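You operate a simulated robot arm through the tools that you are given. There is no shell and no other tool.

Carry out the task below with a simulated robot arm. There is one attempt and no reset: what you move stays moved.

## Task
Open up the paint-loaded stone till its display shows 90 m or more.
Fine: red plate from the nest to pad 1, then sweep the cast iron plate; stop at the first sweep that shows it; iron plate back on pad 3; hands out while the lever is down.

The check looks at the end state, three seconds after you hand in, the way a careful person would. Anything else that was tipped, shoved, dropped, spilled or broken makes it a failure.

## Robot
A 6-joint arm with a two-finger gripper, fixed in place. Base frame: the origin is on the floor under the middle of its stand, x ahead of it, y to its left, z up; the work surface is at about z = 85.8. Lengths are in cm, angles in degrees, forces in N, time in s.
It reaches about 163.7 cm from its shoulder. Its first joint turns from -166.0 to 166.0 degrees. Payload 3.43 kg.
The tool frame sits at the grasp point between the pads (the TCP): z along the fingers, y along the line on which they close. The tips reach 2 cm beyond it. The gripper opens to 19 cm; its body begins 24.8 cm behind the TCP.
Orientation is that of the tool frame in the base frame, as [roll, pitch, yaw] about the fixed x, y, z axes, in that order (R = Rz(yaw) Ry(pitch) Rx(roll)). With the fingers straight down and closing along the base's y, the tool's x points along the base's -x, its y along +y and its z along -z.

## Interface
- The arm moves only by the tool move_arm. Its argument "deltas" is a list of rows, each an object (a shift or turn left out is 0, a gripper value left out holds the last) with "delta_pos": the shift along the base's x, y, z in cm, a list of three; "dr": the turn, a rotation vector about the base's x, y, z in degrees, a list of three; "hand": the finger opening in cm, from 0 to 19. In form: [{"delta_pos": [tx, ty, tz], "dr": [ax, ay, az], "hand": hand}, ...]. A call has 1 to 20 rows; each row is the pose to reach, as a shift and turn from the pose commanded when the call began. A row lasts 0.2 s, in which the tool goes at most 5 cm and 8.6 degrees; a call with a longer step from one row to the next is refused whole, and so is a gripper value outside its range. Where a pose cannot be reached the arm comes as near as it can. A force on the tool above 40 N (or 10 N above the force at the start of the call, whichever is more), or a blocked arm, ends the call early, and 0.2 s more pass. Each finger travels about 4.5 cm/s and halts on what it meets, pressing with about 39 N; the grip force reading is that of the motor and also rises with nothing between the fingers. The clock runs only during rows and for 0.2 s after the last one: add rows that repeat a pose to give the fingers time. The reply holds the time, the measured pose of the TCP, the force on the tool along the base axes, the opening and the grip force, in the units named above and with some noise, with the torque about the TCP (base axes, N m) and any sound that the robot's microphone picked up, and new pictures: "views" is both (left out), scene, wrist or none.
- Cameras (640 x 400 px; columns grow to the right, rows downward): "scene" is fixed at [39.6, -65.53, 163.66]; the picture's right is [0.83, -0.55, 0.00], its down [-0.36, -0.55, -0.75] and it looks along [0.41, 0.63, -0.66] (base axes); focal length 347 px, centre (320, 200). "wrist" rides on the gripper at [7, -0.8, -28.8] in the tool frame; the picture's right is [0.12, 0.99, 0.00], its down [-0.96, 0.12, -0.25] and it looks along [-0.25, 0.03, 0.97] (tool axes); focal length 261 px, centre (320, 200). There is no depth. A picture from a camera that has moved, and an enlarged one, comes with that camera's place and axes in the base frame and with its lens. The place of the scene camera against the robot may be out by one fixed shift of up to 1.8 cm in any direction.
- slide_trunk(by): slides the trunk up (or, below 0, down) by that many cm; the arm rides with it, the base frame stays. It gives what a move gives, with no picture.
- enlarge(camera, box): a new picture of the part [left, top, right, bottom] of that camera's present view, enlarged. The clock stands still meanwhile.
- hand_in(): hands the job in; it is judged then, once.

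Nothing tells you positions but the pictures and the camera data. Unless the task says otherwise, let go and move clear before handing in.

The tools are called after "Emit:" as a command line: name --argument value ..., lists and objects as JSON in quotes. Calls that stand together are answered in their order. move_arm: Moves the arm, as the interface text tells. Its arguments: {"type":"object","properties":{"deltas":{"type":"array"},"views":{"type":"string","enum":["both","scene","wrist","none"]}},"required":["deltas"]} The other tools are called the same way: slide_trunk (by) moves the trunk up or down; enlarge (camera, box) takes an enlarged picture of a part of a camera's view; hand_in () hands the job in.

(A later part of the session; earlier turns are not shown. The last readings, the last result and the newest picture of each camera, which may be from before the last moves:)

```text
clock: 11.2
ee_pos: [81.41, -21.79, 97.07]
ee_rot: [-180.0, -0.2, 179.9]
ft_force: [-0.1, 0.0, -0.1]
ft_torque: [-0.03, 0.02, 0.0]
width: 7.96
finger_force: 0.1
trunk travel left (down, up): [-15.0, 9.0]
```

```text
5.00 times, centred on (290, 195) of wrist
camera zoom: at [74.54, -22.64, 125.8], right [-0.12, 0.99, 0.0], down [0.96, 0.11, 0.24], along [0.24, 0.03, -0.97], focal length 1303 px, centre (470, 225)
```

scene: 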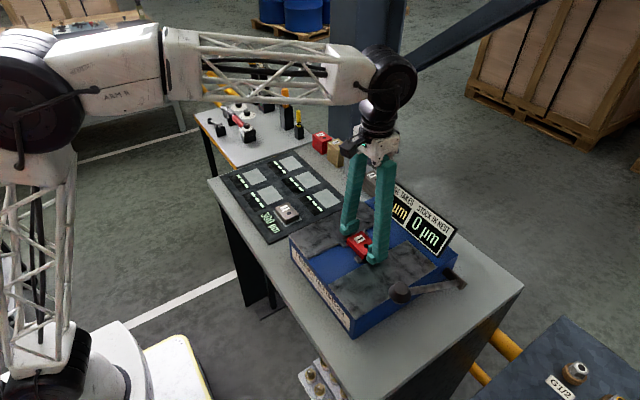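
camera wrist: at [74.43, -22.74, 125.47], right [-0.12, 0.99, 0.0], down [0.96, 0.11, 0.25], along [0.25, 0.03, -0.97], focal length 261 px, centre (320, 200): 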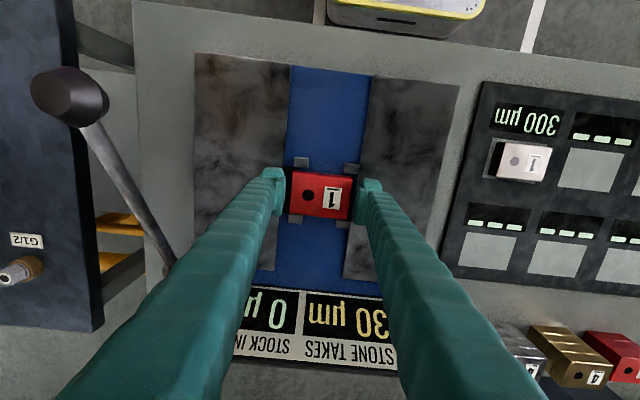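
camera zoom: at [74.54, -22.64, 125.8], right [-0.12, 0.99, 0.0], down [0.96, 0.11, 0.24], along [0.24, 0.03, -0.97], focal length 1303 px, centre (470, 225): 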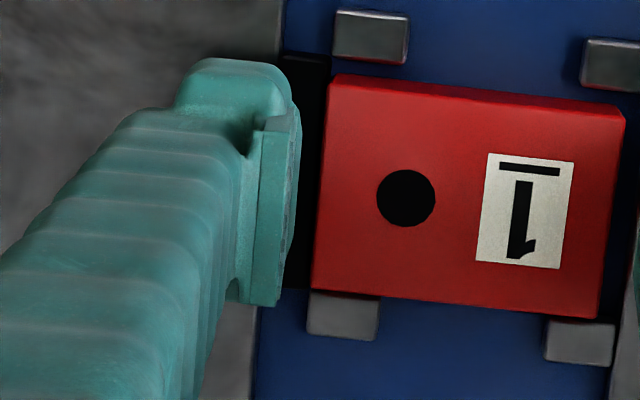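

I understand the geometry now. The plate stands only about 1 cm above the stones, and the finger pads start about 0.7 cm above the rounded tips, so vertical fingers can't get hold of it. The finger side opposite the tip bulge is clean, so I'll turn the hand half round and tilt it so that the side edge of the pads grips. First I'll go up and start the yaw.

Emit:
move_arm --deltas '[{"delta_pos": [0, 0, 4.5], "hand": 10}, {"delta_pos": [-1, 0, 9], "hand": 10}, {"delta_pos": [-2, 0, 13.5], "hand": 10}, {"delta_pos": [-3, 0, 18], "hand": 10}, {"delta_pos": [-4, 0, 22], "hand": 10}, {"delta_pos": [-5, 0, 26], "hand": 10}, {"delta_pos": [-6, 0, 28], "dr": [0, 0, 8.5], "hand": 10}, {"delta_pos": [-6, 0, 28], "dr": [0, 0, 17], "hand": 10}, {"delta_pos": [-6, 0, 28], "dr": [0, 0, 25.5], "hand": 10}, {"delta_pos": [-6, 0, 28], "dr": [0, 0, 34], "hand": 10}, {"delta_pos": [-6, 0, 28], "dr": [0, 0, 42.5], "hand": 10}, {"delta_pos": [-6, 0, 28], "dr": [0, 0, 45], "hand": 10}]' --views "both"

```text
clock: 13.8
ee_pos: [75.55, -21.75, 125.14]
ee_rot: [180.0, -0.1, -135.0]
ft_force: [-0.1, -0.6, -0.1]
ft_torque: [0.01, 0.03, 0.01]
width: 9.98
finger_force: 0.1
trunk travel left (down, up): [-15.0, 9.0]
camera wrist: at [71.28, -27.29, 153.83], right [-0.79, 0.62, 0.0], down [0.6, 0.76, 0.25], along [0.15, 0.19, -0.97], focal length 261 px, centre (320, 200)
```

scene: 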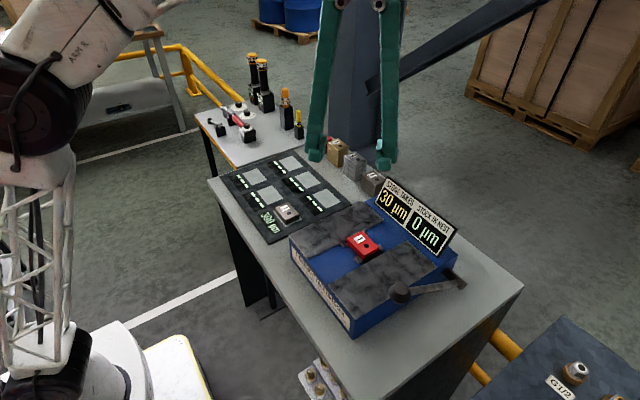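
wrist: 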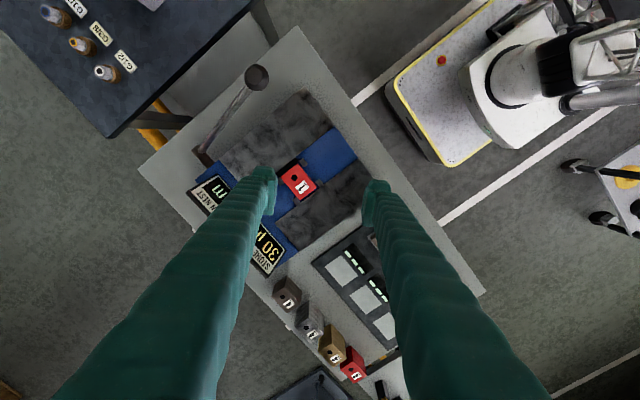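

The rotation works and everything on the bench is still in place. I'll continue the yaw to a full half turn.

Emit:
move_arm --deltas '[{"dr": [0, 0, 8.4]}, {"dr": [0, 0, 16.8]}, {"dr": [0, 0, 25.2]}, {"dr": [0, 0, 33.6]}, {"dr": [0, 0, 42]}, {"dr": [0, 0, 50.4]}, {"dr": [0, 0, 58.8]}, {"dr": [0, 0, 67.2]}, {"dr": [0, 0, 75.6]}, {"dr": [0, 0, 84]}, {"dr": [0, 0, 92.4]}, {"dr": [0, 0, 100.8]}, {"dr": [0, 0, 109.2]}, {"dr": [0, 0, 117.6]}, {"dr": [0, 0, 126]}, {"dr": [0, 0, 134.4]}, {"dr": [0, 0, 135]}, {"dr": [0, 0, 135]}]' --views "both"

```text
clock: 17.6
ee_pos: [75.76, -20.67, 124.89]
ee_rot: [179.7, 0.0, -23.9]
ft_force: [-0.7, -0.2, 0.8]
ft_torque: [0.03, 0.0, 0.04]
width: 10.01
finger_force: 0.0
out of reach, approached as far as the arm can: row 14, 15, 16, 17, 18
trunk travel left (down, up): [-15.0, 9.0]
camera wrist: at [82.66, -22.51, 153.82], right [-0.29, -0.96, 0.0], down [-0.93, 0.29, 0.25], along [-0.24, 0.07, -0.97], focal length 261 px, centre (320, 200)
```

scene: 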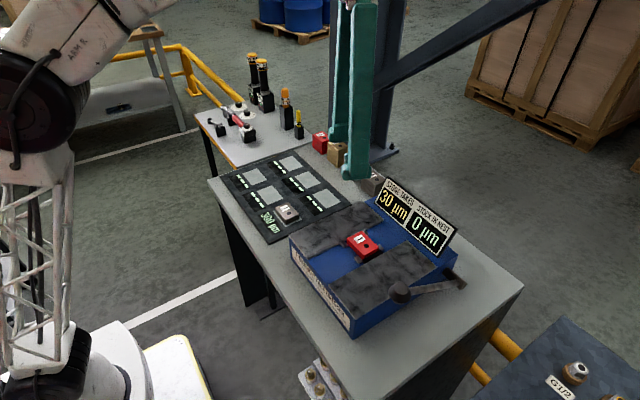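
wrist: 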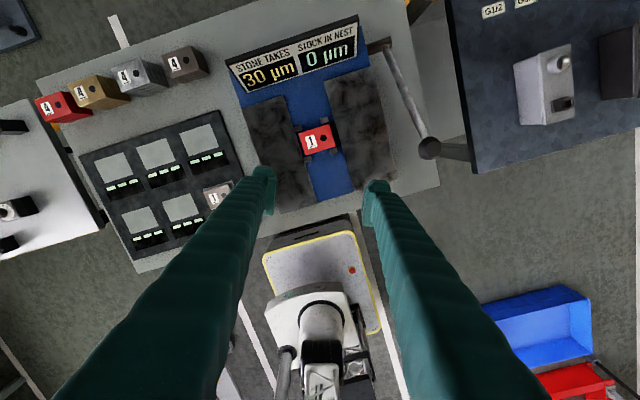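

Joint 6 stops the turn at yaw -24°, so that orientation isn't available. I'll turn back to yaw 180° and tilt the other way instead (fingertips pointing back toward the robot, hand leaning over the display), which also puts the clean finger edge down.

Emit:
move_arm --deltas '[{"dr": [0, 0, -8.4]}, {"dr": [0, 0, -16.8]}, {"dr": [0, 0, -25.2]}, {"dr": [0, 0, -33.6]}, {"dr": [0, 0, -42]}, {"dr": [0, 0, -50.4]}, {"dr": [0, 0, -58.8]}, {"dr": [0, 0, -67.2]}, {"dr": [0, 0, -75.6]}, {"dr": [0, 0, -84]}, {"dr": [0, 0, -92.4]}, {"dr": [0, 0, -100.8]}, {"dr": [0, 0, -109.2]}, {"dr": [0, 0, -117.6]}, {"dr": [0, 0, -126]}, {"dr": [0, 0, -134.4]}, {"dr": [0, 0, -142.8]}, {"dr": [0, 0, -151.2]}]' --views "none"

```text
clock: 21.4
ee_pos: [75.86, -20.55, 125.14]
ee_rot: [179.7, 0.0, -175.3]
ft_force: [0.2, 0.3, -0.1]
ft_torque: [0.01, 0.04, -0.02]
width: 9.97
finger_force: 0.1
trunk travel left (down, up): [-15.0, 9.0]
```

The hand is back near yaw 180°. I'll square it up first, then tilt 45° about the base y axis at this safe height.

Emit:
move_arm --deltas '[{"delta_pos": [-0.2, -0.6, 0], "dr": [-0.3, 0, -4.7]}, {"delta_pos": [-0.4, -1.1, 0], "dr": [-0.3, 0, -4.7]}, {"delta_pos": [-0.4, -1.1, 0], "dr": [-0.3, 0, -4.7]}]' --views "none"

Emit:
move_arm --deltas '[{"dr": [0, 8.3, 0]}, {"dr": [0, 16.6, 0]}, {"dr": [0, 24.9, 0]}, {"dr": [0, 33.2, 0]}, {"dr": [0, 41.5, 0]}, {"dr": [0, 45, 0]}, {"dr": [0, 45, 0]}]' --views "both"

```text
clock: 22.2
ee_pos: [75.45, -21.45, 125.01]
ee_rot: [-179.9, -0.1, -179.8]
ft_force: [0.1, -0.3, 0.4]
ft_torque: [0.0, -0.02, 0.02]
width: 10.0
finger_force: 0.0
trunk travel left (down, up): [-15.0, 9.0]
```

```text
clock: 23.8
ee_pos: [62.98, -22.91, 101.03]
ee_rot: [-177.9, -39.3, -179.6]
ft_force: [-0.1, 0.9, -0.4]
ft_torque: [0.0, 0.0, -0.02]
width: 9.98
finger_force: 0.0
out of reach, approached as far as the arm can: row 1, 2, 3, 4, 5, 6, 7
trunk travel left (down, up): [-15.0, 9.0]
camera wrist: at [75.68, -22.48, 127.75], right [-0.12, 0.99, 0.05], down [0.9, 0.13, -0.42], along [-0.42, -0.01, -0.91], focal length 261 px, centre (320, 200)
```

scene: 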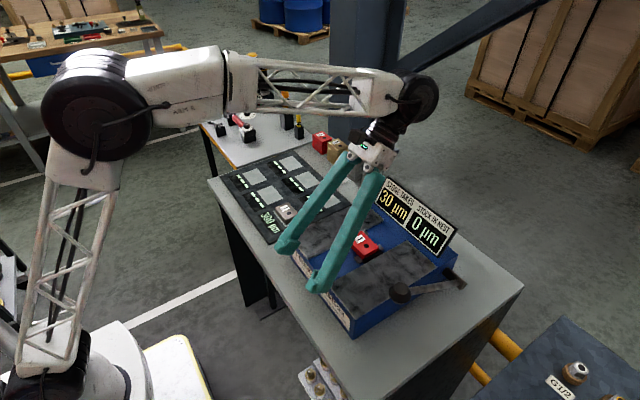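
wrist: 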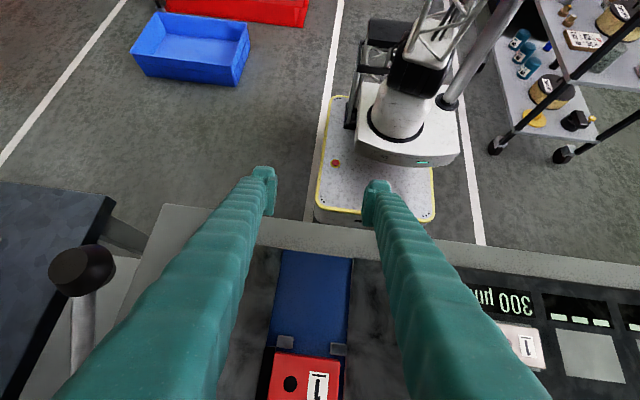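

The wrist can't tilt that way: the arm traded position for it, and the TCP is now at (63, -23, 101), still clear of everything. I'll return to vertical while rising, then try the forward tilt (after a half turn the other way).

Emit:
move_arm --deltas '[{"delta_pos": [0, 0, 0.5], "dr": [0, -8, 0]}, {"delta_pos": [0, 0.2, 3], "dr": [0, -16, 0]}, {"delta_pos": [0, 0.4, 7], "dr": [0, -24, 0]}, {"delta_pos": [0, 0.6, 11], "dr": [0, -32, 0]}, {"delta_pos": [1, 0.8, 15], "dr": [0, -39, 0]}, {"delta_pos": [3, 1, 19], "dr": [0, -39, 0]}, {"delta_pos": [5, 1, 21], "dr": [0, -39, 0]}, {"delta_pos": [5, 1, 21], "dr": [0, -39, 0]}]' --views "scene"

```text
clock: 25.6
ee_pos: [67.74, -21.55, 122.48]
ee_rot: [-177.7, -0.2, -179.6]
ft_force: [0.2, 0.5, 0.1]
ft_torque: [0.01, 0.03, 0.02]
width: 9.98
finger_force: 0.0
trunk travel left (down, up): [-15.0, 9.0]
```

scene: 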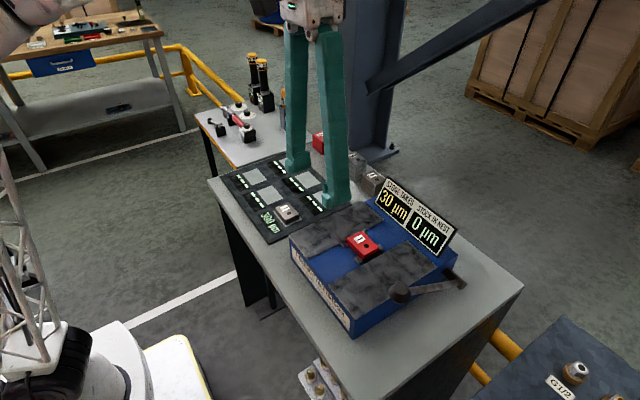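

Vertical again, nothing touched. A better idea: close the fingers along x, with the hand tilted sideways (leaning toward +y), so only the clean V-corner of the pads dips between the corner posts. First I'll square up and yaw to -90°.

Emit:
move_arm --deltas '[{"delta_pos": [3, 0, 0], "dr": [2.3, -0.2, -0.4]}, {"delta_pos": [7, 0, 0], "dr": [2.3, -0.2, -0.4]}, {"delta_pos": [10, 0, 0], "dr": [2.3, -0.2, -0.4]}, {"delta_pos": [10, 0, 0], "dr": [2.3, -0.2, -0.4]}]' --views "none"

Emit:
move_arm --deltas '[{"dr": [0, 0, 8.5]}, {"dr": [0, 0, 17]}, {"dr": [0, 0, 25.5]}, {"dr": [0, 0, 34]}, {"dr": [0, 0, 42.5]}, {"dr": [0, 0, 51]}, {"dr": [0, 0, 59.5]}, {"dr": [0, 0, 68]}, {"dr": [0, 0, 76.5]}, {"dr": [0, 0, 85]}, {"dr": [0, 0, 90]}, {"dr": [0, 0, 90]}]' --views "none"

```text
clock: 26.6
ee_pos: [77.68, -21.53, 122.29]
ee_rot: [180.0, -0.1, 179.9]
ft_force: [0.4, 0.1, 0.0]
ft_torque: [0.04, 0.06, 0.01]
width: 9.98
finger_force: 0.0
trunk travel left (down, up): [-15.0, 9.0]
```

```text
clock: 29.2
ee_pos: [77.71, -21.48, 122.41]
ee_rot: [-180.0, 0.0, -90.0]
ft_force: [0.0, 0.2, 0.5]
ft_torque: [0.02, 0.0, -0.04]
width: 9.99
finger_force: 0.2
trunk travel left (down, up): [-15.0, 9.0]
```

Squared at yaw -90°. Now a careful test of the sideways tilt, 17° first, to confirm the wrist can do it without moving the TCP.

Emit:
move_arm --deltas '[{"dr": [-8.5, 0, 0]}, {"dr": [-17, 0, 0]}, {"dr": [-17, 0, 0]}]' --views "scene"

```text
clock: 30.0
ee_pos: [77.67, -21.52, 122.33]
ee_rot: [-179.9, -17.1, -90.1]
ft_force: [-0.7, 0.5, 0.3]
ft_torque: [-0.03, 0.0, 0.02]
width: 9.99
finger_force: 0.0
trunk travel left (down, up): [-15.0, 9.0]
```

scene: 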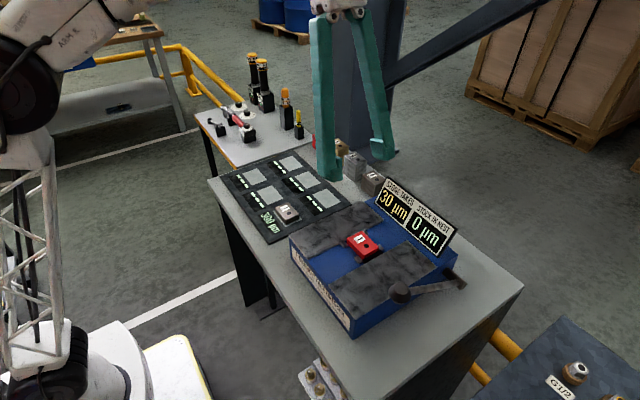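

The sideways tilt works cleanly, so I'll continue to 45°.

Emit:
move_arm --deltas '[{"dr": [-8.5, 0, 0]}, {"dr": [-17, 0, 0]}, {"dr": [-25, 0, 0]}, {"dr": [-28, 0, 0]}, {"dr": [-28, 0, 0]}]' --views "both"

```text
clock: 31.2
ee_pos: [77.69, -21.55, 122.5]
ee_rot: [-179.9, -45.0, -90.1]
ft_force: [0.0, 0.3, -0.1]
ft_torque: [0.02, -0.01, -0.03]
width: 10.01
finger_force: 0.1
trunk travel left (down, up): [-15.0, 9.0]
camera wrist: at [78.6, -6.1, 147.7], right [-0.99, -0.08, 0.08], down [-0.11, 0.85, -0.51], along [-0.03, -0.51, -0.86], focal length 261 px, centre (320, 200)
```

scene: 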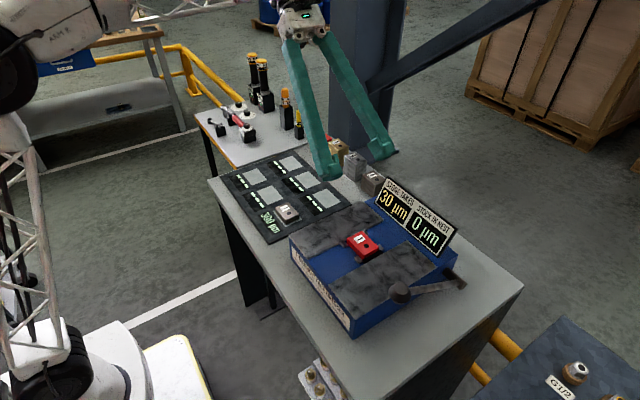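
wrist: 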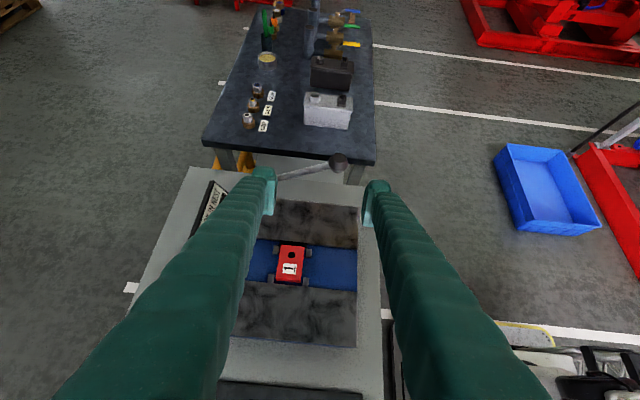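

The 45° lean is reached with the TCP steady. The red plate is at about (81.5, -21.8). I'll move over it with the fingers opened along x and stop 5 cm above for a check.

Emit:
move_arm --deltas '[{"delta_pos": [1, 0, -3.5], "hand": 8.5}, {"delta_pos": [2, -0.1, -7], "hand": 8.5}, {"delta_pos": [3, -0.3, -11], "hand": 8.5}, {"delta_pos": [3.8, -0.5, -15], "hand": 8.5}, {"delta_pos": [3.8, -0.5, -18], "hand": 8.5}, {"delta_pos": [3.8, -0.5, -20.4], "hand": 8.5}, {"delta_pos": [3.8, -0.5, -20.4], "hand": 8.5}]' --views "both"

Emit:
enlarge --camera "scene" --box '[310, 190, 410, 270]'

Emit:
enlarge --camera "wrist" --box '[250, 150, 390, 270]'

```text
clock: 32.8
ee_pos: [81.51, -21.99, 101.89]
ee_rot: [-180.0, -45.1, -90.1]
ft_force: [0.0, 0.2, -0.3]
ft_torque: [0.0, 0.01, 0.01]
width: 8.47
finger_force: 0.1
trunk travel left (down, up): [-15.0, 9.0]
camera wrist: at [82.45, -6.63, 127.26], right [-0.99, -0.08, 0.08], down [-0.11, 0.86, -0.51], along [-0.03, -0.51, -0.86], focal length 261 px, centre (320, 200)
```

scene: 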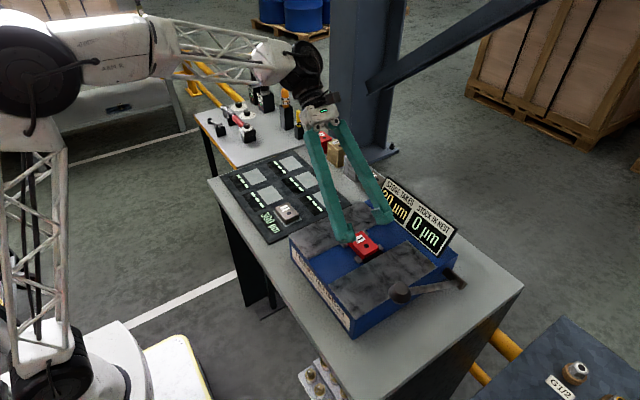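
wrist: 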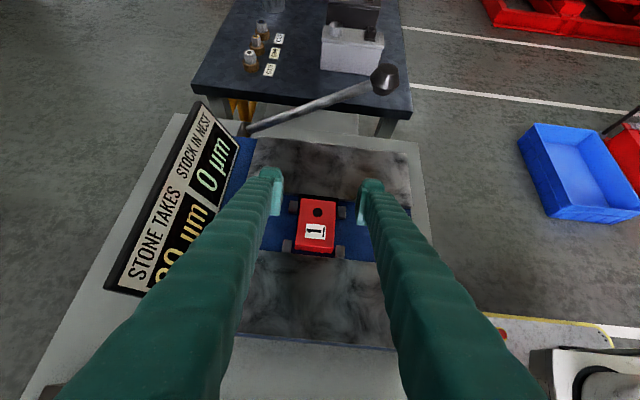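

```text
5.00 times, centred on (360, 230) of scene
camera zoom: at [39.6, -65.53, 163.66], right [0.83, -0.55, 0.0], down [-0.36, -0.55, -0.75], along [0.41, 0.63, -0.66], focal length 1736 px, centre (120, 50)
```

zoom: 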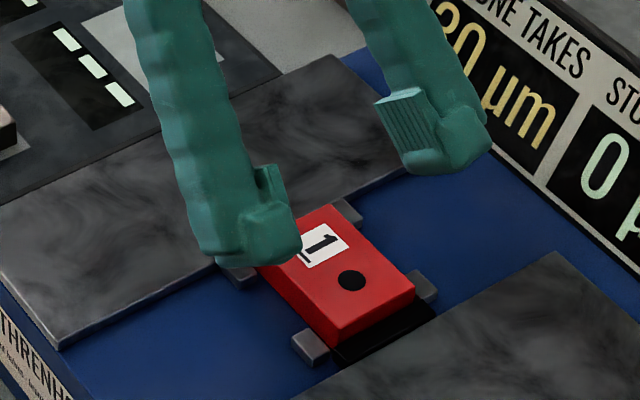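

```text
3.33 times, centred on (320, 210) of wrist
camera zoom: at [82.45, -6.63, 127.26], right [-0.99, -0.08, 0.08], down [-0.11, 0.86, -0.51], along [-0.03, -0.51, -0.86], focal length 869 px, centre (320, 167)
```

zoom: 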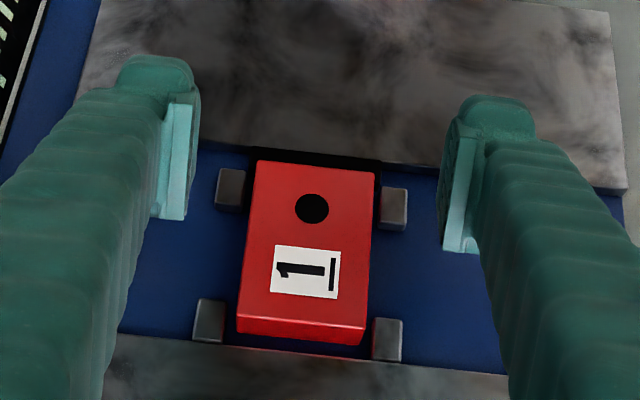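

The fingers straddle the plate between the corner posts with clear room. I'll descend to about z 97.1 and check the force before closing.

Emit:
move_arm --deltas '[{"delta_pos": [0, 0.1, -2], "hand": 8.5}, {"delta_pos": [0, 0.1, -3.5], "hand": 8.5}, {"delta_pos": [0, 0.1, -4.5], "hand": 8.5}, {"delta_pos": [0, 0.1, -4.9], "hand": 8.5}, {"delta_pos": [0, 0.1, -4.9], "hand": 8.5}]' --views "none"

Emit:
enlarge --camera "scene" --box '[325, 205, 405, 265]'

Emit:
enlarge --camera "wrist" --box '[250, 150, 390, 270]'

```text
clock: 34.0
ee_pos: [81.62, -21.9, 97.09]
ee_rot: [-179.8, -45.0, -90.1]
ft_force: [-0.5, 0.0, 0.7]
ft_torque: [0.02, 0.01, -0.04]
width: 8.47
finger_force: 0.3
trunk travel left (down, up): [-15.0, 9.0]
```

```text
6.67 times, centred on (365, 235) of scene
camera zoom: at [39.6, -65.53, 163.66], right [0.83, -0.55, 0.0], down [-0.36, -0.55, -0.75], along [0.41, 0.63, -0.66], focal length 2314 px, centre (20, -33)
```

zoom: 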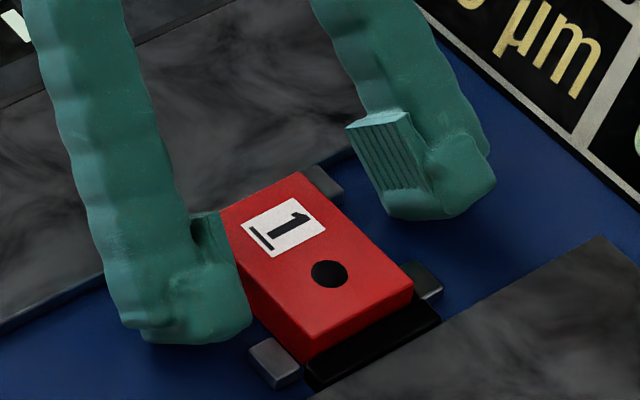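

```text
3.33 times, centred on (320, 210) of wrist
camera zoom: at [82.41, -6.54, 122.4], right [-0.99, -0.08, 0.08], down [-0.11, 0.85, -0.51], along [-0.03, -0.51, -0.86], focal length 869 px, centre (320, 167)
```

zoom: 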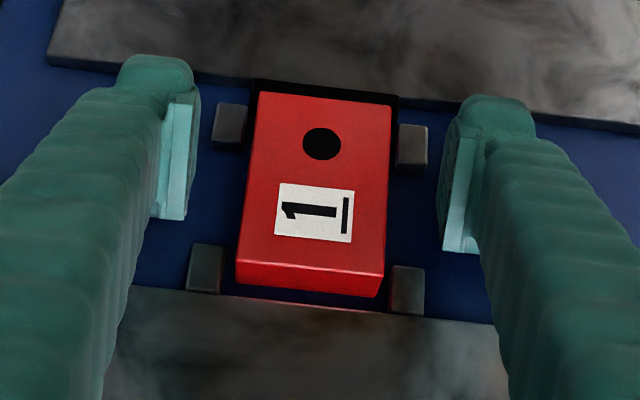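

No contact, and the pads' lower corners sit beside the plate between the posts. I'll drop a touch more and close along x.

Emit:
move_arm --deltas '[{"delta_pos": [0, 0, -0.15], "hand": 8.5}, {"delta_pos": [0, 0, -0.15], "hand": 7}, {"delta_pos": [0, 0, -0.15], "hand": 6}, {"delta_pos": [0, 0, -0.15], "hand": 5}, {"delta_pos": [0, 0, -0.15], "hand": 4}, {"delta_pos": [0, 0, -0.15], "hand": 4}, {"delta_pos": [0, 0, -0.15], "hand": 4}]' --views "none"

Emit:
enlarge --camera "scene" --box '[325, 205, 405, 265]'

Emit:
enlarge --camera "wrist" --box '[250, 150, 390, 270]'

```text
clock: 35.6
ee_pos: [81.4, -21.85, 96.87]
ee_rot: [-179.9, -45.1, -90.0]
ft_force: [-1.7, -0.2, 0.2]
ft_torque: [0.02, 0.09, 0.01]
width: 4.9
finger_force: 38.7
trunk travel left (down, up): [-15.0, 9.0]
```

```text
6.67 times, centred on (365, 235) of scene
camera zoom: at [39.6, -65.53, 163.66], right [0.83, -0.55, 0.0], down [-0.36, -0.55, -0.75], along [0.41, 0.63, -0.66], focal length 2314 px, centre (20, -33)
```

zoom: 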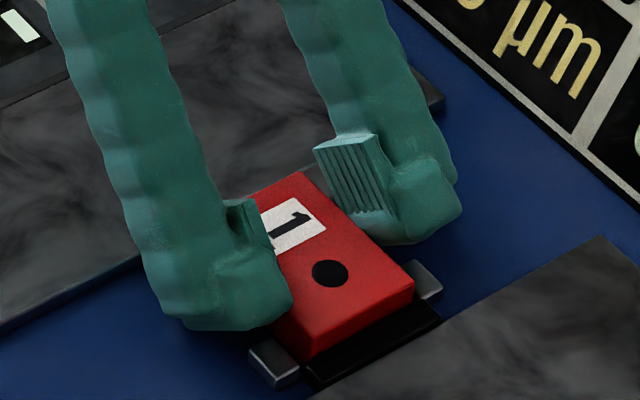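

```text
3.33 times, centred on (320, 210) of wrist
camera zoom: at [82.41, -6.54, 122.24], right [-0.99, -0.08, 0.08], down [-0.11, 0.85, -0.51], along [-0.03, -0.51, -0.86], focal length 869 px, centre (320, 167)
```

zoom: 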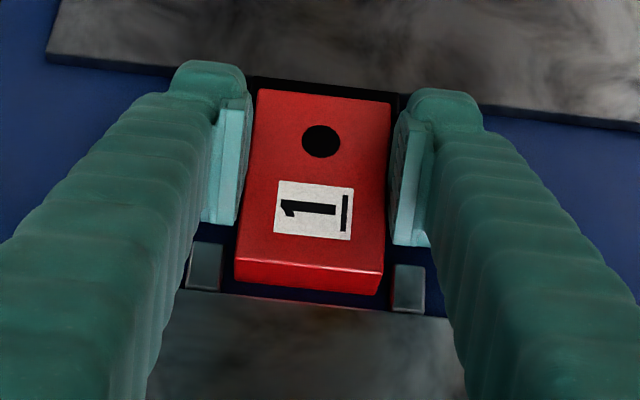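

A solid grip: width 4.9 cm, 38.7 N, no side load. I'll lift 1.5 cm slowly and check that the plate comes up level.

Emit:
move_arm --deltas '[{"delta_pos": [0, 0, 0.4]}, {"delta_pos": [0, 0, 0.9]}, {"delta_pos": [0, 0, 1.5]}, {"delta_pos": [0, 0, 2.2]}, {"delta_pos": [0, 0, 3]}, {"delta_pos": [0, 0, 3]}]' --views "none"

Emit:
enlarge --camera "scene" --box '[325, 195, 405, 265]'

Emit:
enlarge --camera "wrist" --box '[250, 150, 390, 270]'

```text
clock: 37.0
ee_pos: [81.54, -21.86, 99.97]
ee_rot: [-179.8, -45.0, -90.1]
ft_force: [-0.9, 0.5, -4.5]
ft_torque: [0.01, -0.01, 0.01]
width: 4.9
finger_force: 39.1
trunk travel left (down, up): [-15.0, 9.0]
```

```text
5.71 times, centred on (365, 230) of scene
camera zoom: at [39.6, -65.53, 163.66], right [0.83, -0.55, 0.0], down [-0.36, -0.55, -0.75], along [0.41, 0.63, -0.66], focal length 1984 px, centre (63, 29)
```

zoom: 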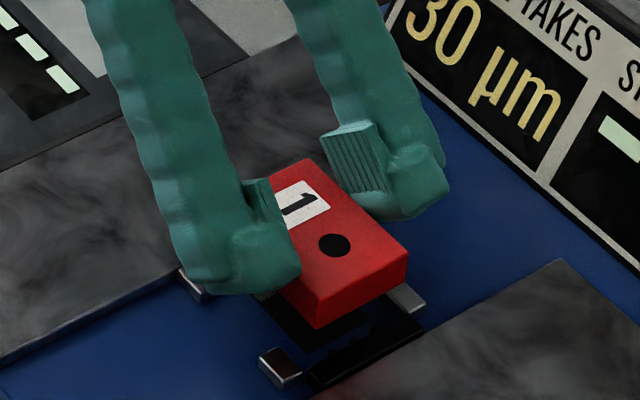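

```text
3.33 times, centred on (320, 210) of wrist
camera zoom: at [82.45, -6.5, 125.19], right [-0.99, -0.08, 0.08], down [-0.11, 0.86, -0.51], along [-0.03, -0.51, -0.86], focal length 869 px, centre (320, 167)
```

zoom: 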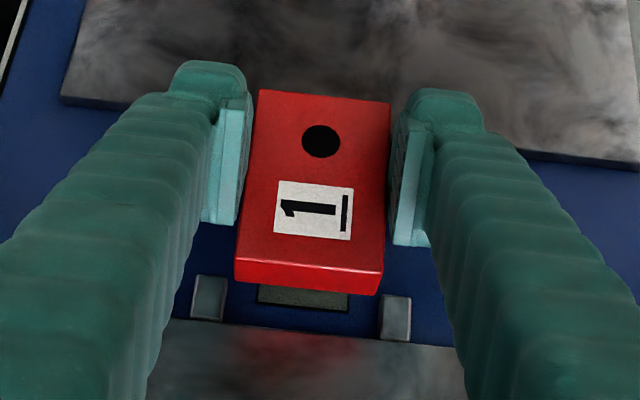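

The red plate is up, level and weighing about 4.5 N. I'll raise it and carry it toward pad 1 at about (75, 30.7), stopping high for a look.

Emit:
move_arm --deltas '[{"delta_pos": [0, 0, 4]}, {"delta_pos": [0, 0.5, 8]}, {"delta_pos": [-0.2, 3, 11]}, {"delta_pos": [-0.8, 7, 12]}, {"delta_pos": [-1.4, 11, 12]}, {"delta_pos": [-2, 15, 12]}, {"delta_pos": [-2.6, 19, 12]}, {"delta_pos": [-3.2, 23, 12]}, {"delta_pos": [-3.8, 27, 12]}, {"delta_pos": [-4.4, 31, 12]}, {"delta_pos": [-5, 35, 12]}, {"delta_pos": [-5.6, 39, 12]}, {"delta_pos": [-6.2, 43, 12]}, {"delta_pos": [-6.4, 47, 11]}, {"delta_pos": [-6.4, 50, 9]}, {"delta_pos": [-6.4, 52.3, 7]}, {"delta_pos": [-6.4, 52.3, 6]}, {"delta_pos": [-6.4, 52.3, 6]}]' --views "both"

```text
clock: 40.8
ee_pos: [75.09, 30.45, 105.84]
ee_rot: [-179.9, -45.0, -90.0]
ft_force: [-0.4, 0.5, -5.3]
ft_torque: [-0.03, -0.01, 0.01]
width: 4.89
finger_force: 38.4
trunk travel left (down, up): [-15.0, 9.0]
camera wrist: at [76.07, 45.83, 131.17], right [-0.99, -0.08, 0.08], down [-0.11, 0.85, -0.51], along [-0.03, -0.51, -0.86], focal length 261 px, centre (320, 200)
```

scene: 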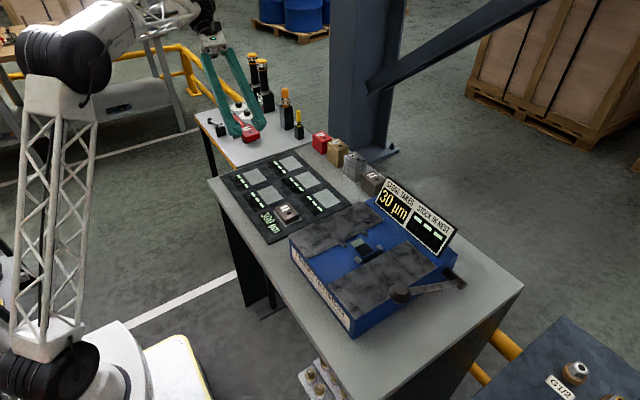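
wrist: 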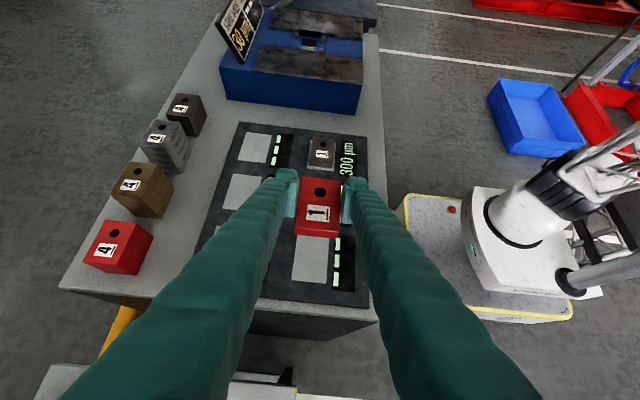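

The plate is above pad 1 and still gripped. I'll check the pad position under it.

Emit:
enlarge --camera "wrist" --box '[260, 150, 400, 310]'

Emit:
enlarge --camera "scene" --box '[200, 100, 320, 220]'

```text
2.50 times, centred on (330, 230) of wrist
camera zoom: at [76.07, 45.83, 131.17], right [-0.99, -0.08, 0.08], down [-0.11, 0.85, -0.51], along [-0.03, -0.51, -0.86], focal length 652 px, centre (295, 125)
```

zoom: 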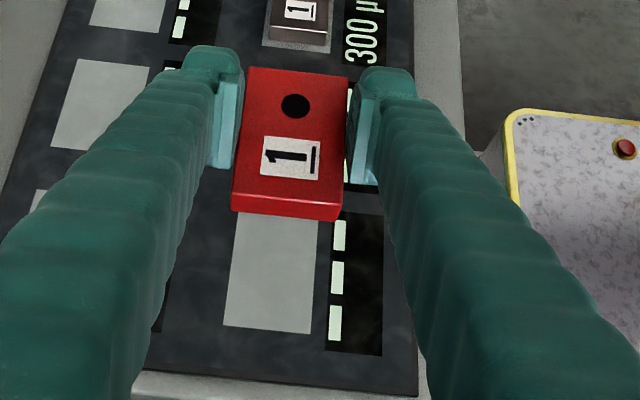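

```text
3.33 times, centred on (260, 160) of scene
camera zoom: at [39.6, -65.53, 163.66], right [0.83, -0.55, 0.0], down [-0.36, -0.55, -0.75], along [0.41, 0.63, -0.66], focal length 1157 px, centre (520, 333)
```

zoom: 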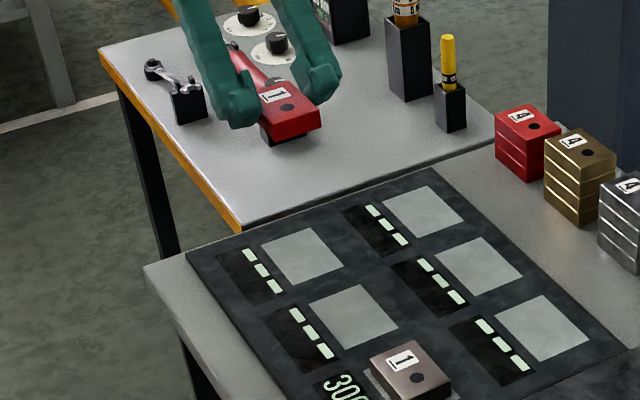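

Pad 1 is centred near (75.0, 30.9). I'll descend to just above it and check the margins.

Emit:
move_arm --deltas '[{"delta_pos": [-0.05, 0.15, -3]}, {"delta_pos": [-0.05, 0.15, -6]}, {"delta_pos": [-0.05, 0.15, -9]}, {"delta_pos": [-0.05, 0.15, -12]}, {"delta_pos": [-0.05, 0.15, -14]}, {"delta_pos": [-0.05, 0.15, -15]}, {"delta_pos": [-0.05, 0.15, -15]}]' --views "none"

Emit:
enlarge --camera "wrist" --box '[260, 150, 400, 270]'

Emit:
enlarge --camera "scene" --box '[220, 130, 320, 220]'

```text
clock: 42.4
ee_pos: [75.1, 30.47, 90.86]
ee_rot: [-179.8, -45.1, -90.1]
ft_force: [0.7, -0.3, -6.1]
ft_torque: [0.02, 0.0, 0.01]
width: 4.87
finger_force: 39.3
trunk travel left (down, up): [-15.0, 9.0]
```

```text
3.33 times, centred on (330, 210) of wrist
camera zoom: at [76.02, 45.98, 116.18], right [-0.99, -0.08, 0.08], down [-0.11, 0.85, -0.51], along [-0.03, -0.51, -0.86], focal length 869 px, centre (287, 167)
```

zoom: 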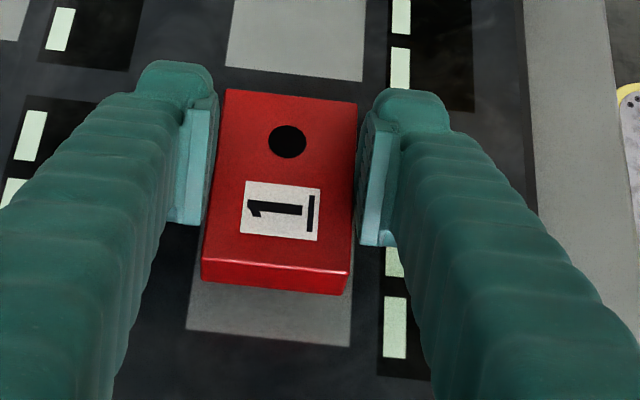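

```text
4.44 times, centred on (270, 175) of scene
camera zoom: at [39.6, -65.53, 163.66], right [0.83, -0.55, 0.0], down [-0.36, -0.55, -0.75], along [0.41, 0.63, -0.66], focal length 1543 px, centre (542, 311)
```

zoom: 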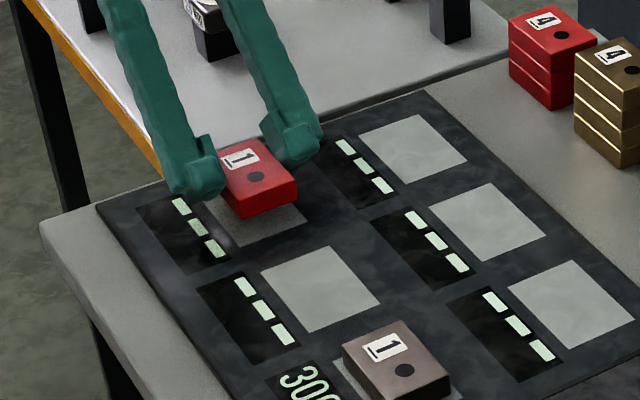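

Plate centred over pad 1. I'll lower in small steps, watching the vertical force.

Emit:
move_arm --deltas '[{"delta_pos": [0, 0.1, -0.4]}, {"delta_pos": [0, 0.2, -0.8]}, {"delta_pos": [0, 0.2, -1.1]}, {"delta_pos": [0, 0.2, -1.3]}, {"delta_pos": [0, 0.2, -1.3]}]' --views "none"

Emit:
enlarge --camera "scene" --box '[235, 140, 295, 185]'

```text
clock: 43.6
ee_pos: [75.07, 30.82, 89.75]
ee_rot: [-179.9, -44.9, -90.1]
ft_force: [0.2, -0.6, -4.6]
ft_torque: [-0.01, 0.0, 0.02]
width: 4.91
finger_force: 39.1
trunk travel left (down, up): [-15.0, 9.0]
```

```text
8.89 times, centred on (265, 162) of scene
camera zoom: at [39.6, -65.53, 163.66], right [0.83, -0.55, 0.0], down [-0.36, -0.55, -0.75], along [0.41, 0.63, -0.66], focal length 3086 px, centre (809, 533)
```

zoom: 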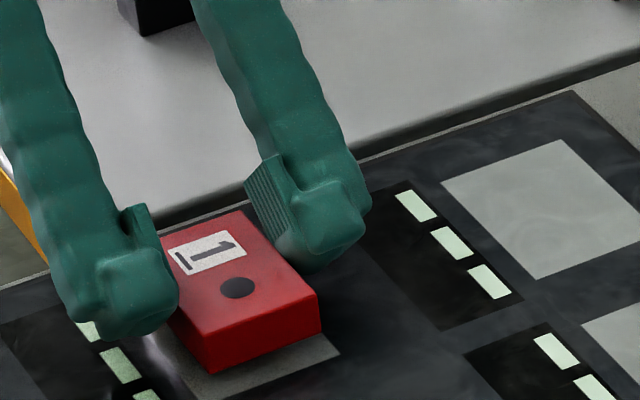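

Not touching yet. I'll continue down in smaller steps.

Emit:
move_arm --deltas '[{"delta_pos": [0, 0, -0.15]}, {"delta_pos": [0, 0, -0.3]}, {"delta_pos": [0, 0, -0.45]}, {"delta_pos": [0, 0, -0.45]}]' --views "none"

Emit:
enlarge --camera "scene" --box '[235, 140, 295, 185]'

```text
clock: 44.6
ee_pos: [75.04, 30.71, 89.12]
ee_rot: [-179.8, -45.1, -90.1]
ft_force: [0.9, -0.4, -4.7]
ft_torque: [0.0, -0.01, 0.04]
width: 4.91
finger_force: 39.3
trunk travel left (down, up): [-15.0, 9.0]
```

```text
8.89 times, centred on (265, 162) of scene
camera zoom: at [39.6, -65.53, 163.66], right [0.83, -0.55, 0.0], down [-0.36, -0.55, -0.75], along [0.41, 0.63, -0.66], focal length 3086 px, centre (809, 533)
```

zoom: 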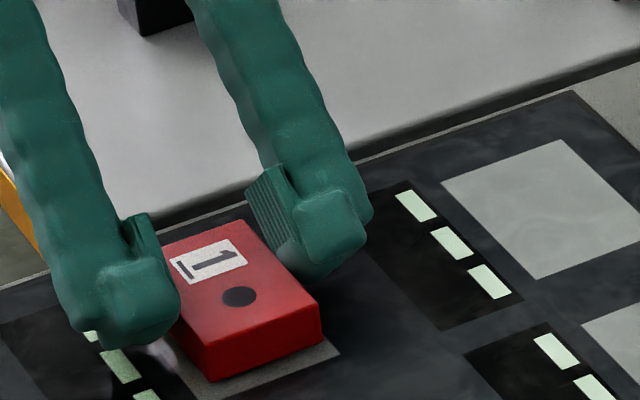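

Emit:
move_arm --deltas '[{"delta_pos": [0, 0, -0.1]}, {"delta_pos": [0, 0, -0.2]}, {"delta_pos": [0, 0, -0.3]}, {"delta_pos": [0, 0, -0.3]}]' --views "none"

Emit:
enlarge --camera "scene" --box '[235, 140, 295, 185]'

```text
clock: 45.6
ee_pos: [75.08, 30.72, 88.89]
ee_rot: [-179.9, -45.2, -90.1]
ft_force: [0.5, -0.4, -5.1]
ft_torque: [0.0, 0.0, 0.0]
width: 4.89
finger_force: 38.5
trunk travel left (down, up): [-15.0, 9.0]
```

```text
8.89 times, centred on (265, 162) of scene
camera zoom: at [39.6, -65.53, 163.66], right [0.83, -0.55, 0.0], down [-0.36, -0.55, -0.75], along [0.41, 0.63, -0.66], focal length 3086 px, centre (809, 533)
```

zoom: 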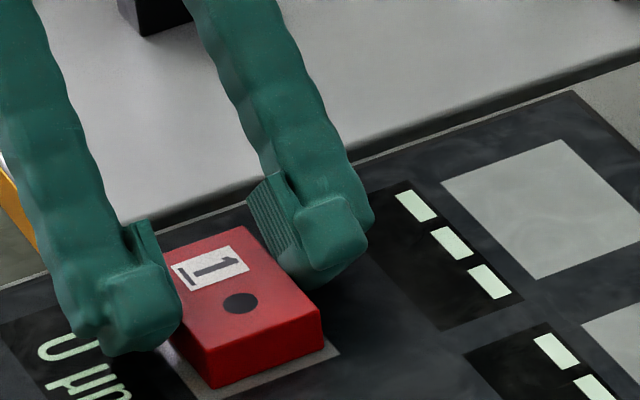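

Pad 1's display woke up ("0 µm"), so the plate is just about down. A little further.

Emit:
move_arm --deltas '[{"delta_pos": [0, 0, -0.1]}, {"delta_pos": [0, 0, -0.2]}, {"delta_pos": [0, 0, -0.2]}]' --views "none"

```text
clock: 46.4
ee_pos: [75.04, 30.69, 88.76]
ee_rot: [-179.8, -45.0, -90.2]
ft_force: [4.5, 2.8, 10.8]
ft_torque: [0.16, 0.29, -0.06]
width: 4.88
finger_force: 38.9
trunk travel left (down, up): [-15.0, 9.0]
```

Contact: the plate is seated on pad 1. I'll ease off, open, and retreat upward along the finger lean.

Emit:
move_arm --deltas '[{"delta_pos": [0, 0, 0.1]}, {"delta_pos": [0, 0, 0.1], "hand": 6}, {"delta_pos": [0, 0, 0.1], "hand": 7}, {"delta_pos": [0, 0, 0.1], "hand": 8}, {"delta_pos": [0, 0, 0.1], "hand": 8}]' --views "none"

Emit:
enlarge --camera "scene" --box '[235, 140, 295, 185]'

Emit:
enlarge --camera "wrist" --box '[260, 150, 400, 270]'

```text
clock: 47.6
ee_pos: [75.09, 30.79, 88.83]
ee_rot: [-179.9, -45.0, -90.1]
ft_force: [0.3, 0.1, 0.8]
ft_torque: [-0.02, 0.0, -0.02]
width: 8.0
finger_force: 0.1
trunk travel left (down, up): [-15.0, 9.0]
```

```text
8.89 times, centred on (265, 162) of scene
camera zoom: at [39.6, -65.53, 163.66], right [0.83, -0.55, 0.0], down [-0.36, -0.55, -0.75], along [0.41, 0.63, -0.66], focal length 3086 px, centre (809, 533)
```

zoom: 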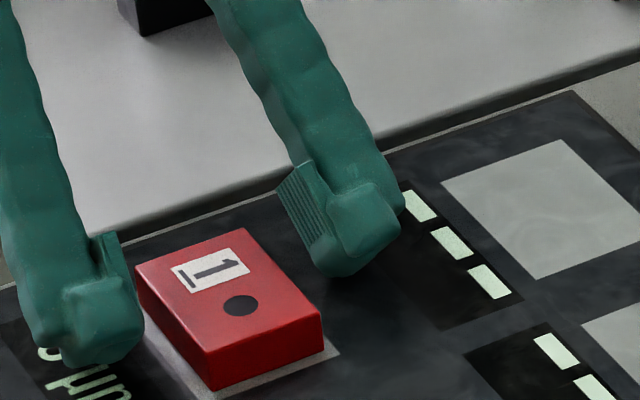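

```text
3.33 times, centred on (330, 210) of wrist
camera zoom: at [76.01, 46.14, 114.08], right [-0.99, -0.08, 0.08], down [-0.11, 0.85, -0.51], along [-0.03, -0.51, -0.86], focal length 869 px, centre (287, 167)
```

zoom: 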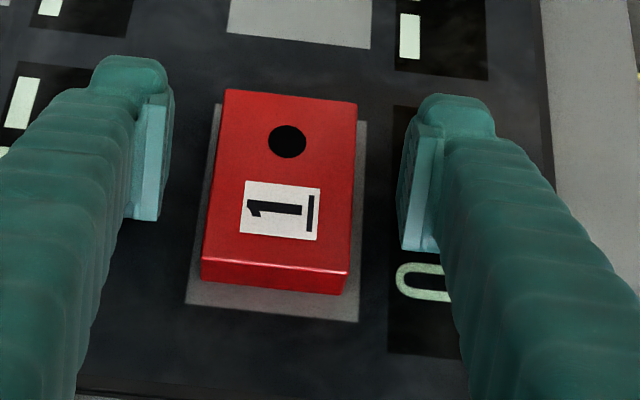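

The red plate sits squarely on pad 1 with "0 µm" displayed. Next I'll lift clear and move over the iron plate on pad 3.

Emit:
move_arm --deltas '[{"delta_pos": [0, 0, 2], "hand": 8.5}, {"delta_pos": [0, 0, 5], "hand": 8.5}, {"delta_pos": [0, 0, 9], "hand": 8.5}, {"delta_pos": [0, -3, 12], "hand": 8.5}, {"delta_pos": [0, -7, 13], "hand": 8.5}, {"delta_pos": [0, -11, 13], "hand": 8.5}, {"delta_pos": [0, -15, 13], "hand": 8.5}, {"delta_pos": [0, -19, 13], "hand": 8.5}, {"delta_pos": [0, -22, 11], "hand": 8.5}, {"delta_pos": [0, -23.9, 9], "hand": 8.5}, {"delta_pos": [0, -23.9, 9], "hand": 8.5}]' --views "both"

Emit:
enlarge --camera "wrist" --box '[260, 150, 400, 270]'

Emit:
enlarge --camera "scene" --box '[230, 150, 330, 240]'

```text
clock: 50.0
ee_pos: [75.11, 6.8, 97.79]
ee_rot: [-179.9, -45.0, -90.1]
ft_force: [0.4, 0.8, -0.1]
ft_torque: [-0.01, 0.0, 0.01]
width: 8.51
finger_force: 0.0
trunk travel left (down, up): [-15.0, 9.0]
camera wrist: at [75.96, 22.15, 123.1], right [-0.99, -0.08, 0.08], down [-0.11, 0.85, -0.51], along [-0.03, -0.51, -0.86], focal length 261 px, centre (320, 200)
```

scene: 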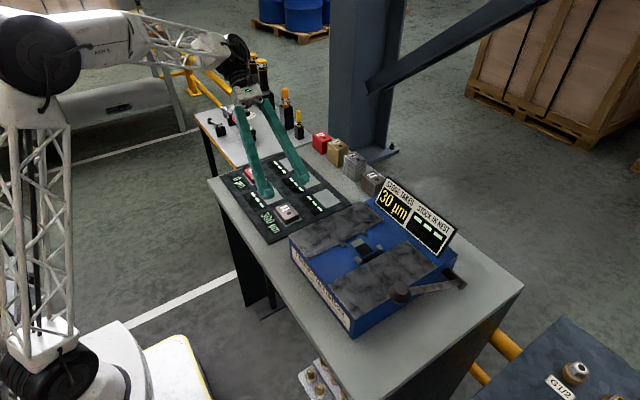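
wrist: 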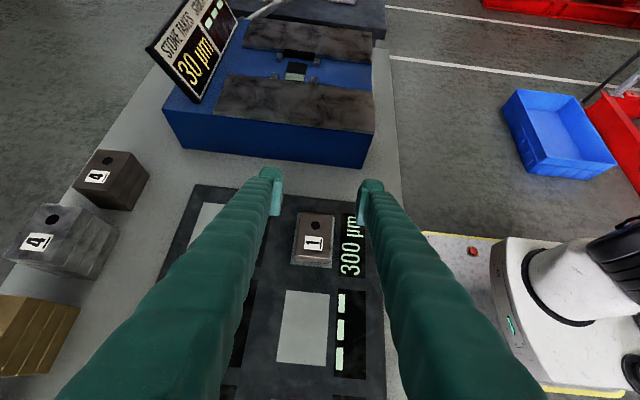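

```text
3.33 times, centred on (330, 210) of wrist
camera zoom: at [75.96, 22.15, 123.1], right [-0.99, -0.08, 0.08], down [-0.11, 0.85, -0.51], along [-0.03, -0.51, -0.86], focal length 869 px, centre (287, 167)
```

zoom: 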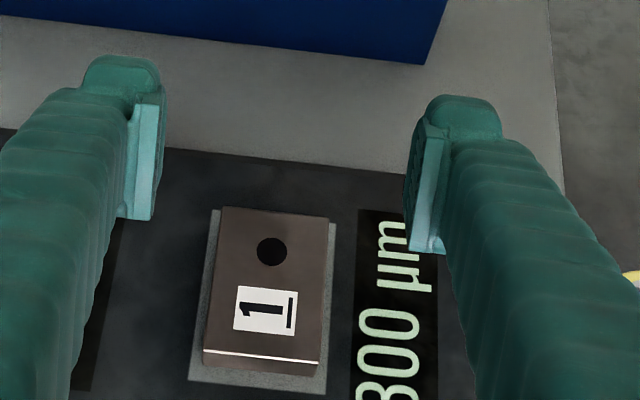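

```text
4.44 times, centred on (280, 195) of scene
camera zoom: at [39.6, -65.53, 163.66], right [0.83, -0.55, 0.0], down [-0.36, -0.55, -0.75], along [0.41, 0.63, -0.66], focal length 1543 px, centre (498, 222)
```

zoom: 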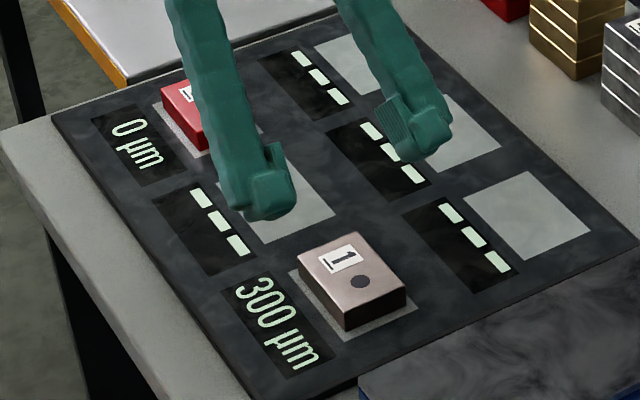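

The iron plate is centred at about (75.0, 7.15) and aligned. I'll descend to the same relative grip height and close.

Emit:
move_arm --deltas '[{"delta_pos": [-0.05, 0.07, -3]}, {"delta_pos": [-0.05, 0.07, -6]}, {"delta_pos": [-0.05, 0.07, -8]}, {"delta_pos": [-0.05, 0.07, -8.85]}, {"delta_pos": [-0.05, 0.07, -8.85]}]' --views "none"

Emit:
enlarge --camera "wrist" --box '[260, 150, 400, 270]'

Emit:
enlarge --camera "scene" --box '[250, 180, 320, 235]'

```text
clock: 51.2
ee_pos: [75.07, 6.97, 88.95]
ee_rot: [-179.8, -44.9, -90.0]
ft_force: [0.0, 0.4, 0.4]
ft_torque: [0.01, -0.02, 0.01]
width: 8.48
finger_force: 0.2
trunk travel left (down, up): [-15.0, 9.0]
```

```text
3.33 times, centred on (330, 210) of wrist
camera zoom: at [75.94, 22.3, 114.22], right [-0.99, -0.08, 0.08], down [-0.11, 0.85, -0.51], along [-0.03, -0.51, -0.86], focal length 869 px, centre (287, 167)
```

zoom: 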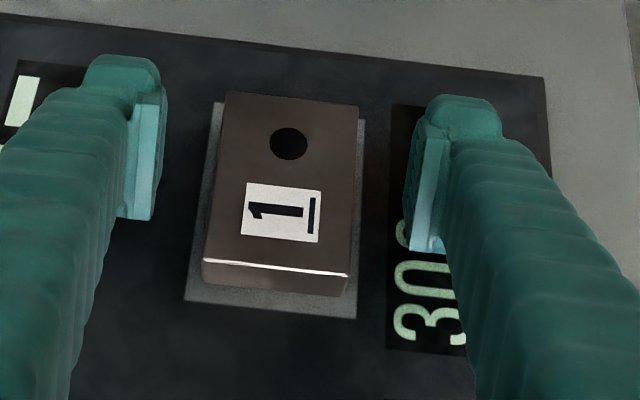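

```text
7.27 times, centred on (285, 208) of scene
camera zoom: at [39.6, -65.53, 163.66], right [0.83, -0.55, 0.0], down [-0.36, -0.55, -0.75], along [0.41, 0.63, -0.66], focal length 2524 px, centre (574, 146)
```

zoom: 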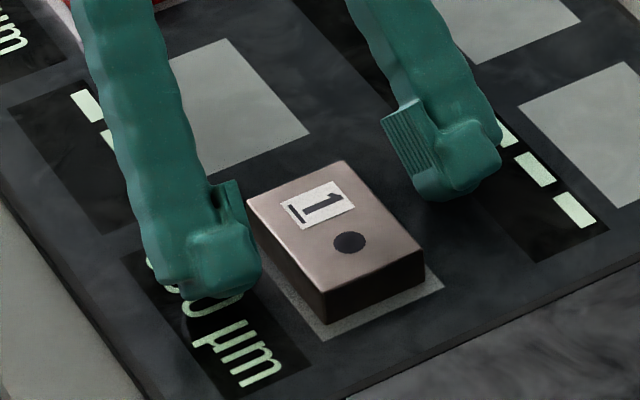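

The view matches the red-plate grasp almost exactly. Closing on the iron plate, then a test lift.

Emit:
move_arm --deltas '[{"delta_pos": [0, 0, 0], "hand": 7}, {"delta_pos": [0, 0, 0], "hand": 6}, {"delta_pos": [0, 0, 0], "hand": 5}, {"delta_pos": [0, 0, 0], "hand": 4}, {"delta_pos": [0, 0, 0], "hand": 4}, {"delta_pos": [0, 0, 0], "hand": 4}]' --views "none"

Emit:
move_arm --deltas '[{"delta_pos": [0, 0, 0.4]}, {"delta_pos": [0, 0, 1]}, {"delta_pos": [0, 0, 2]}, {"delta_pos": [0, 0, 3]}, {"delta_pos": [0, 0, 3]}]' --views "scene"

Emit:
enlarge --camera "wrist" --box '[260, 150, 400, 270]'

```text
clock: 52.6
ee_pos: [75.02, 6.94, 88.9]
ee_rot: [-180.0, -45.0, -90.1]
ft_force: [-1.6, 0.2, 1.0]
ft_torque: [-0.02, 0.0, -0.02]
width: 4.89
finger_force: 38.8
trunk travel left (down, up): [-15.0, 9.0]
```

```text
clock: 53.8
ee_pos: [74.97, 6.91, 91.93]
ee_rot: [-179.9, -45.1, -90.1]
ft_force: [1.1, 0.2, -4.6]
ft_torque: [0.01, -0.02, 0.05]
width: 4.88
finger_force: 39.5
trunk travel left (down, up): [-15.0, 9.0]
```

scene: 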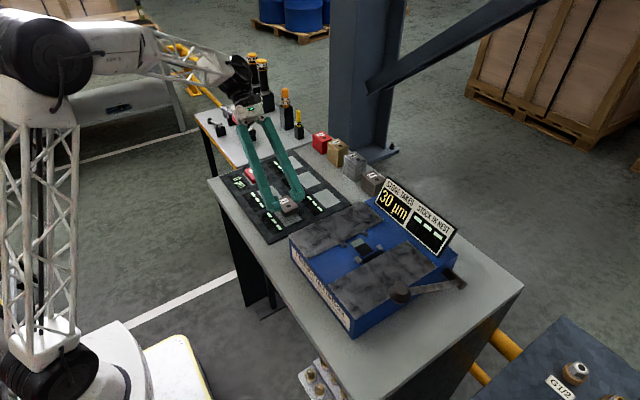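

```text
3.33 times, centred on (330, 210) of wrist
camera zoom: at [75.95, 22.35, 117.22], right [-0.99, -0.08, 0.08], down [-0.11, 0.85, -0.51], along [-0.03, -0.51, -0.86], focal length 869 px, centre (287, 167)
```

zoom: 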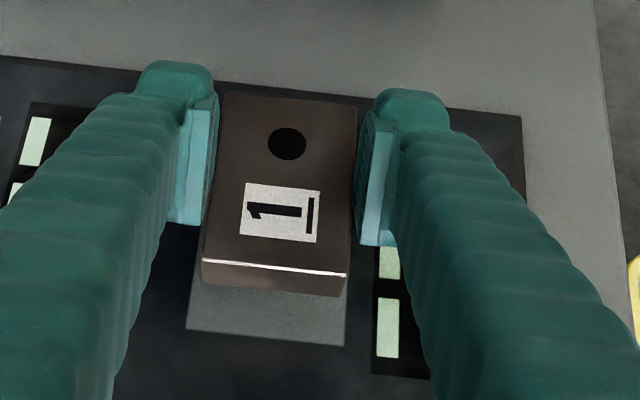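

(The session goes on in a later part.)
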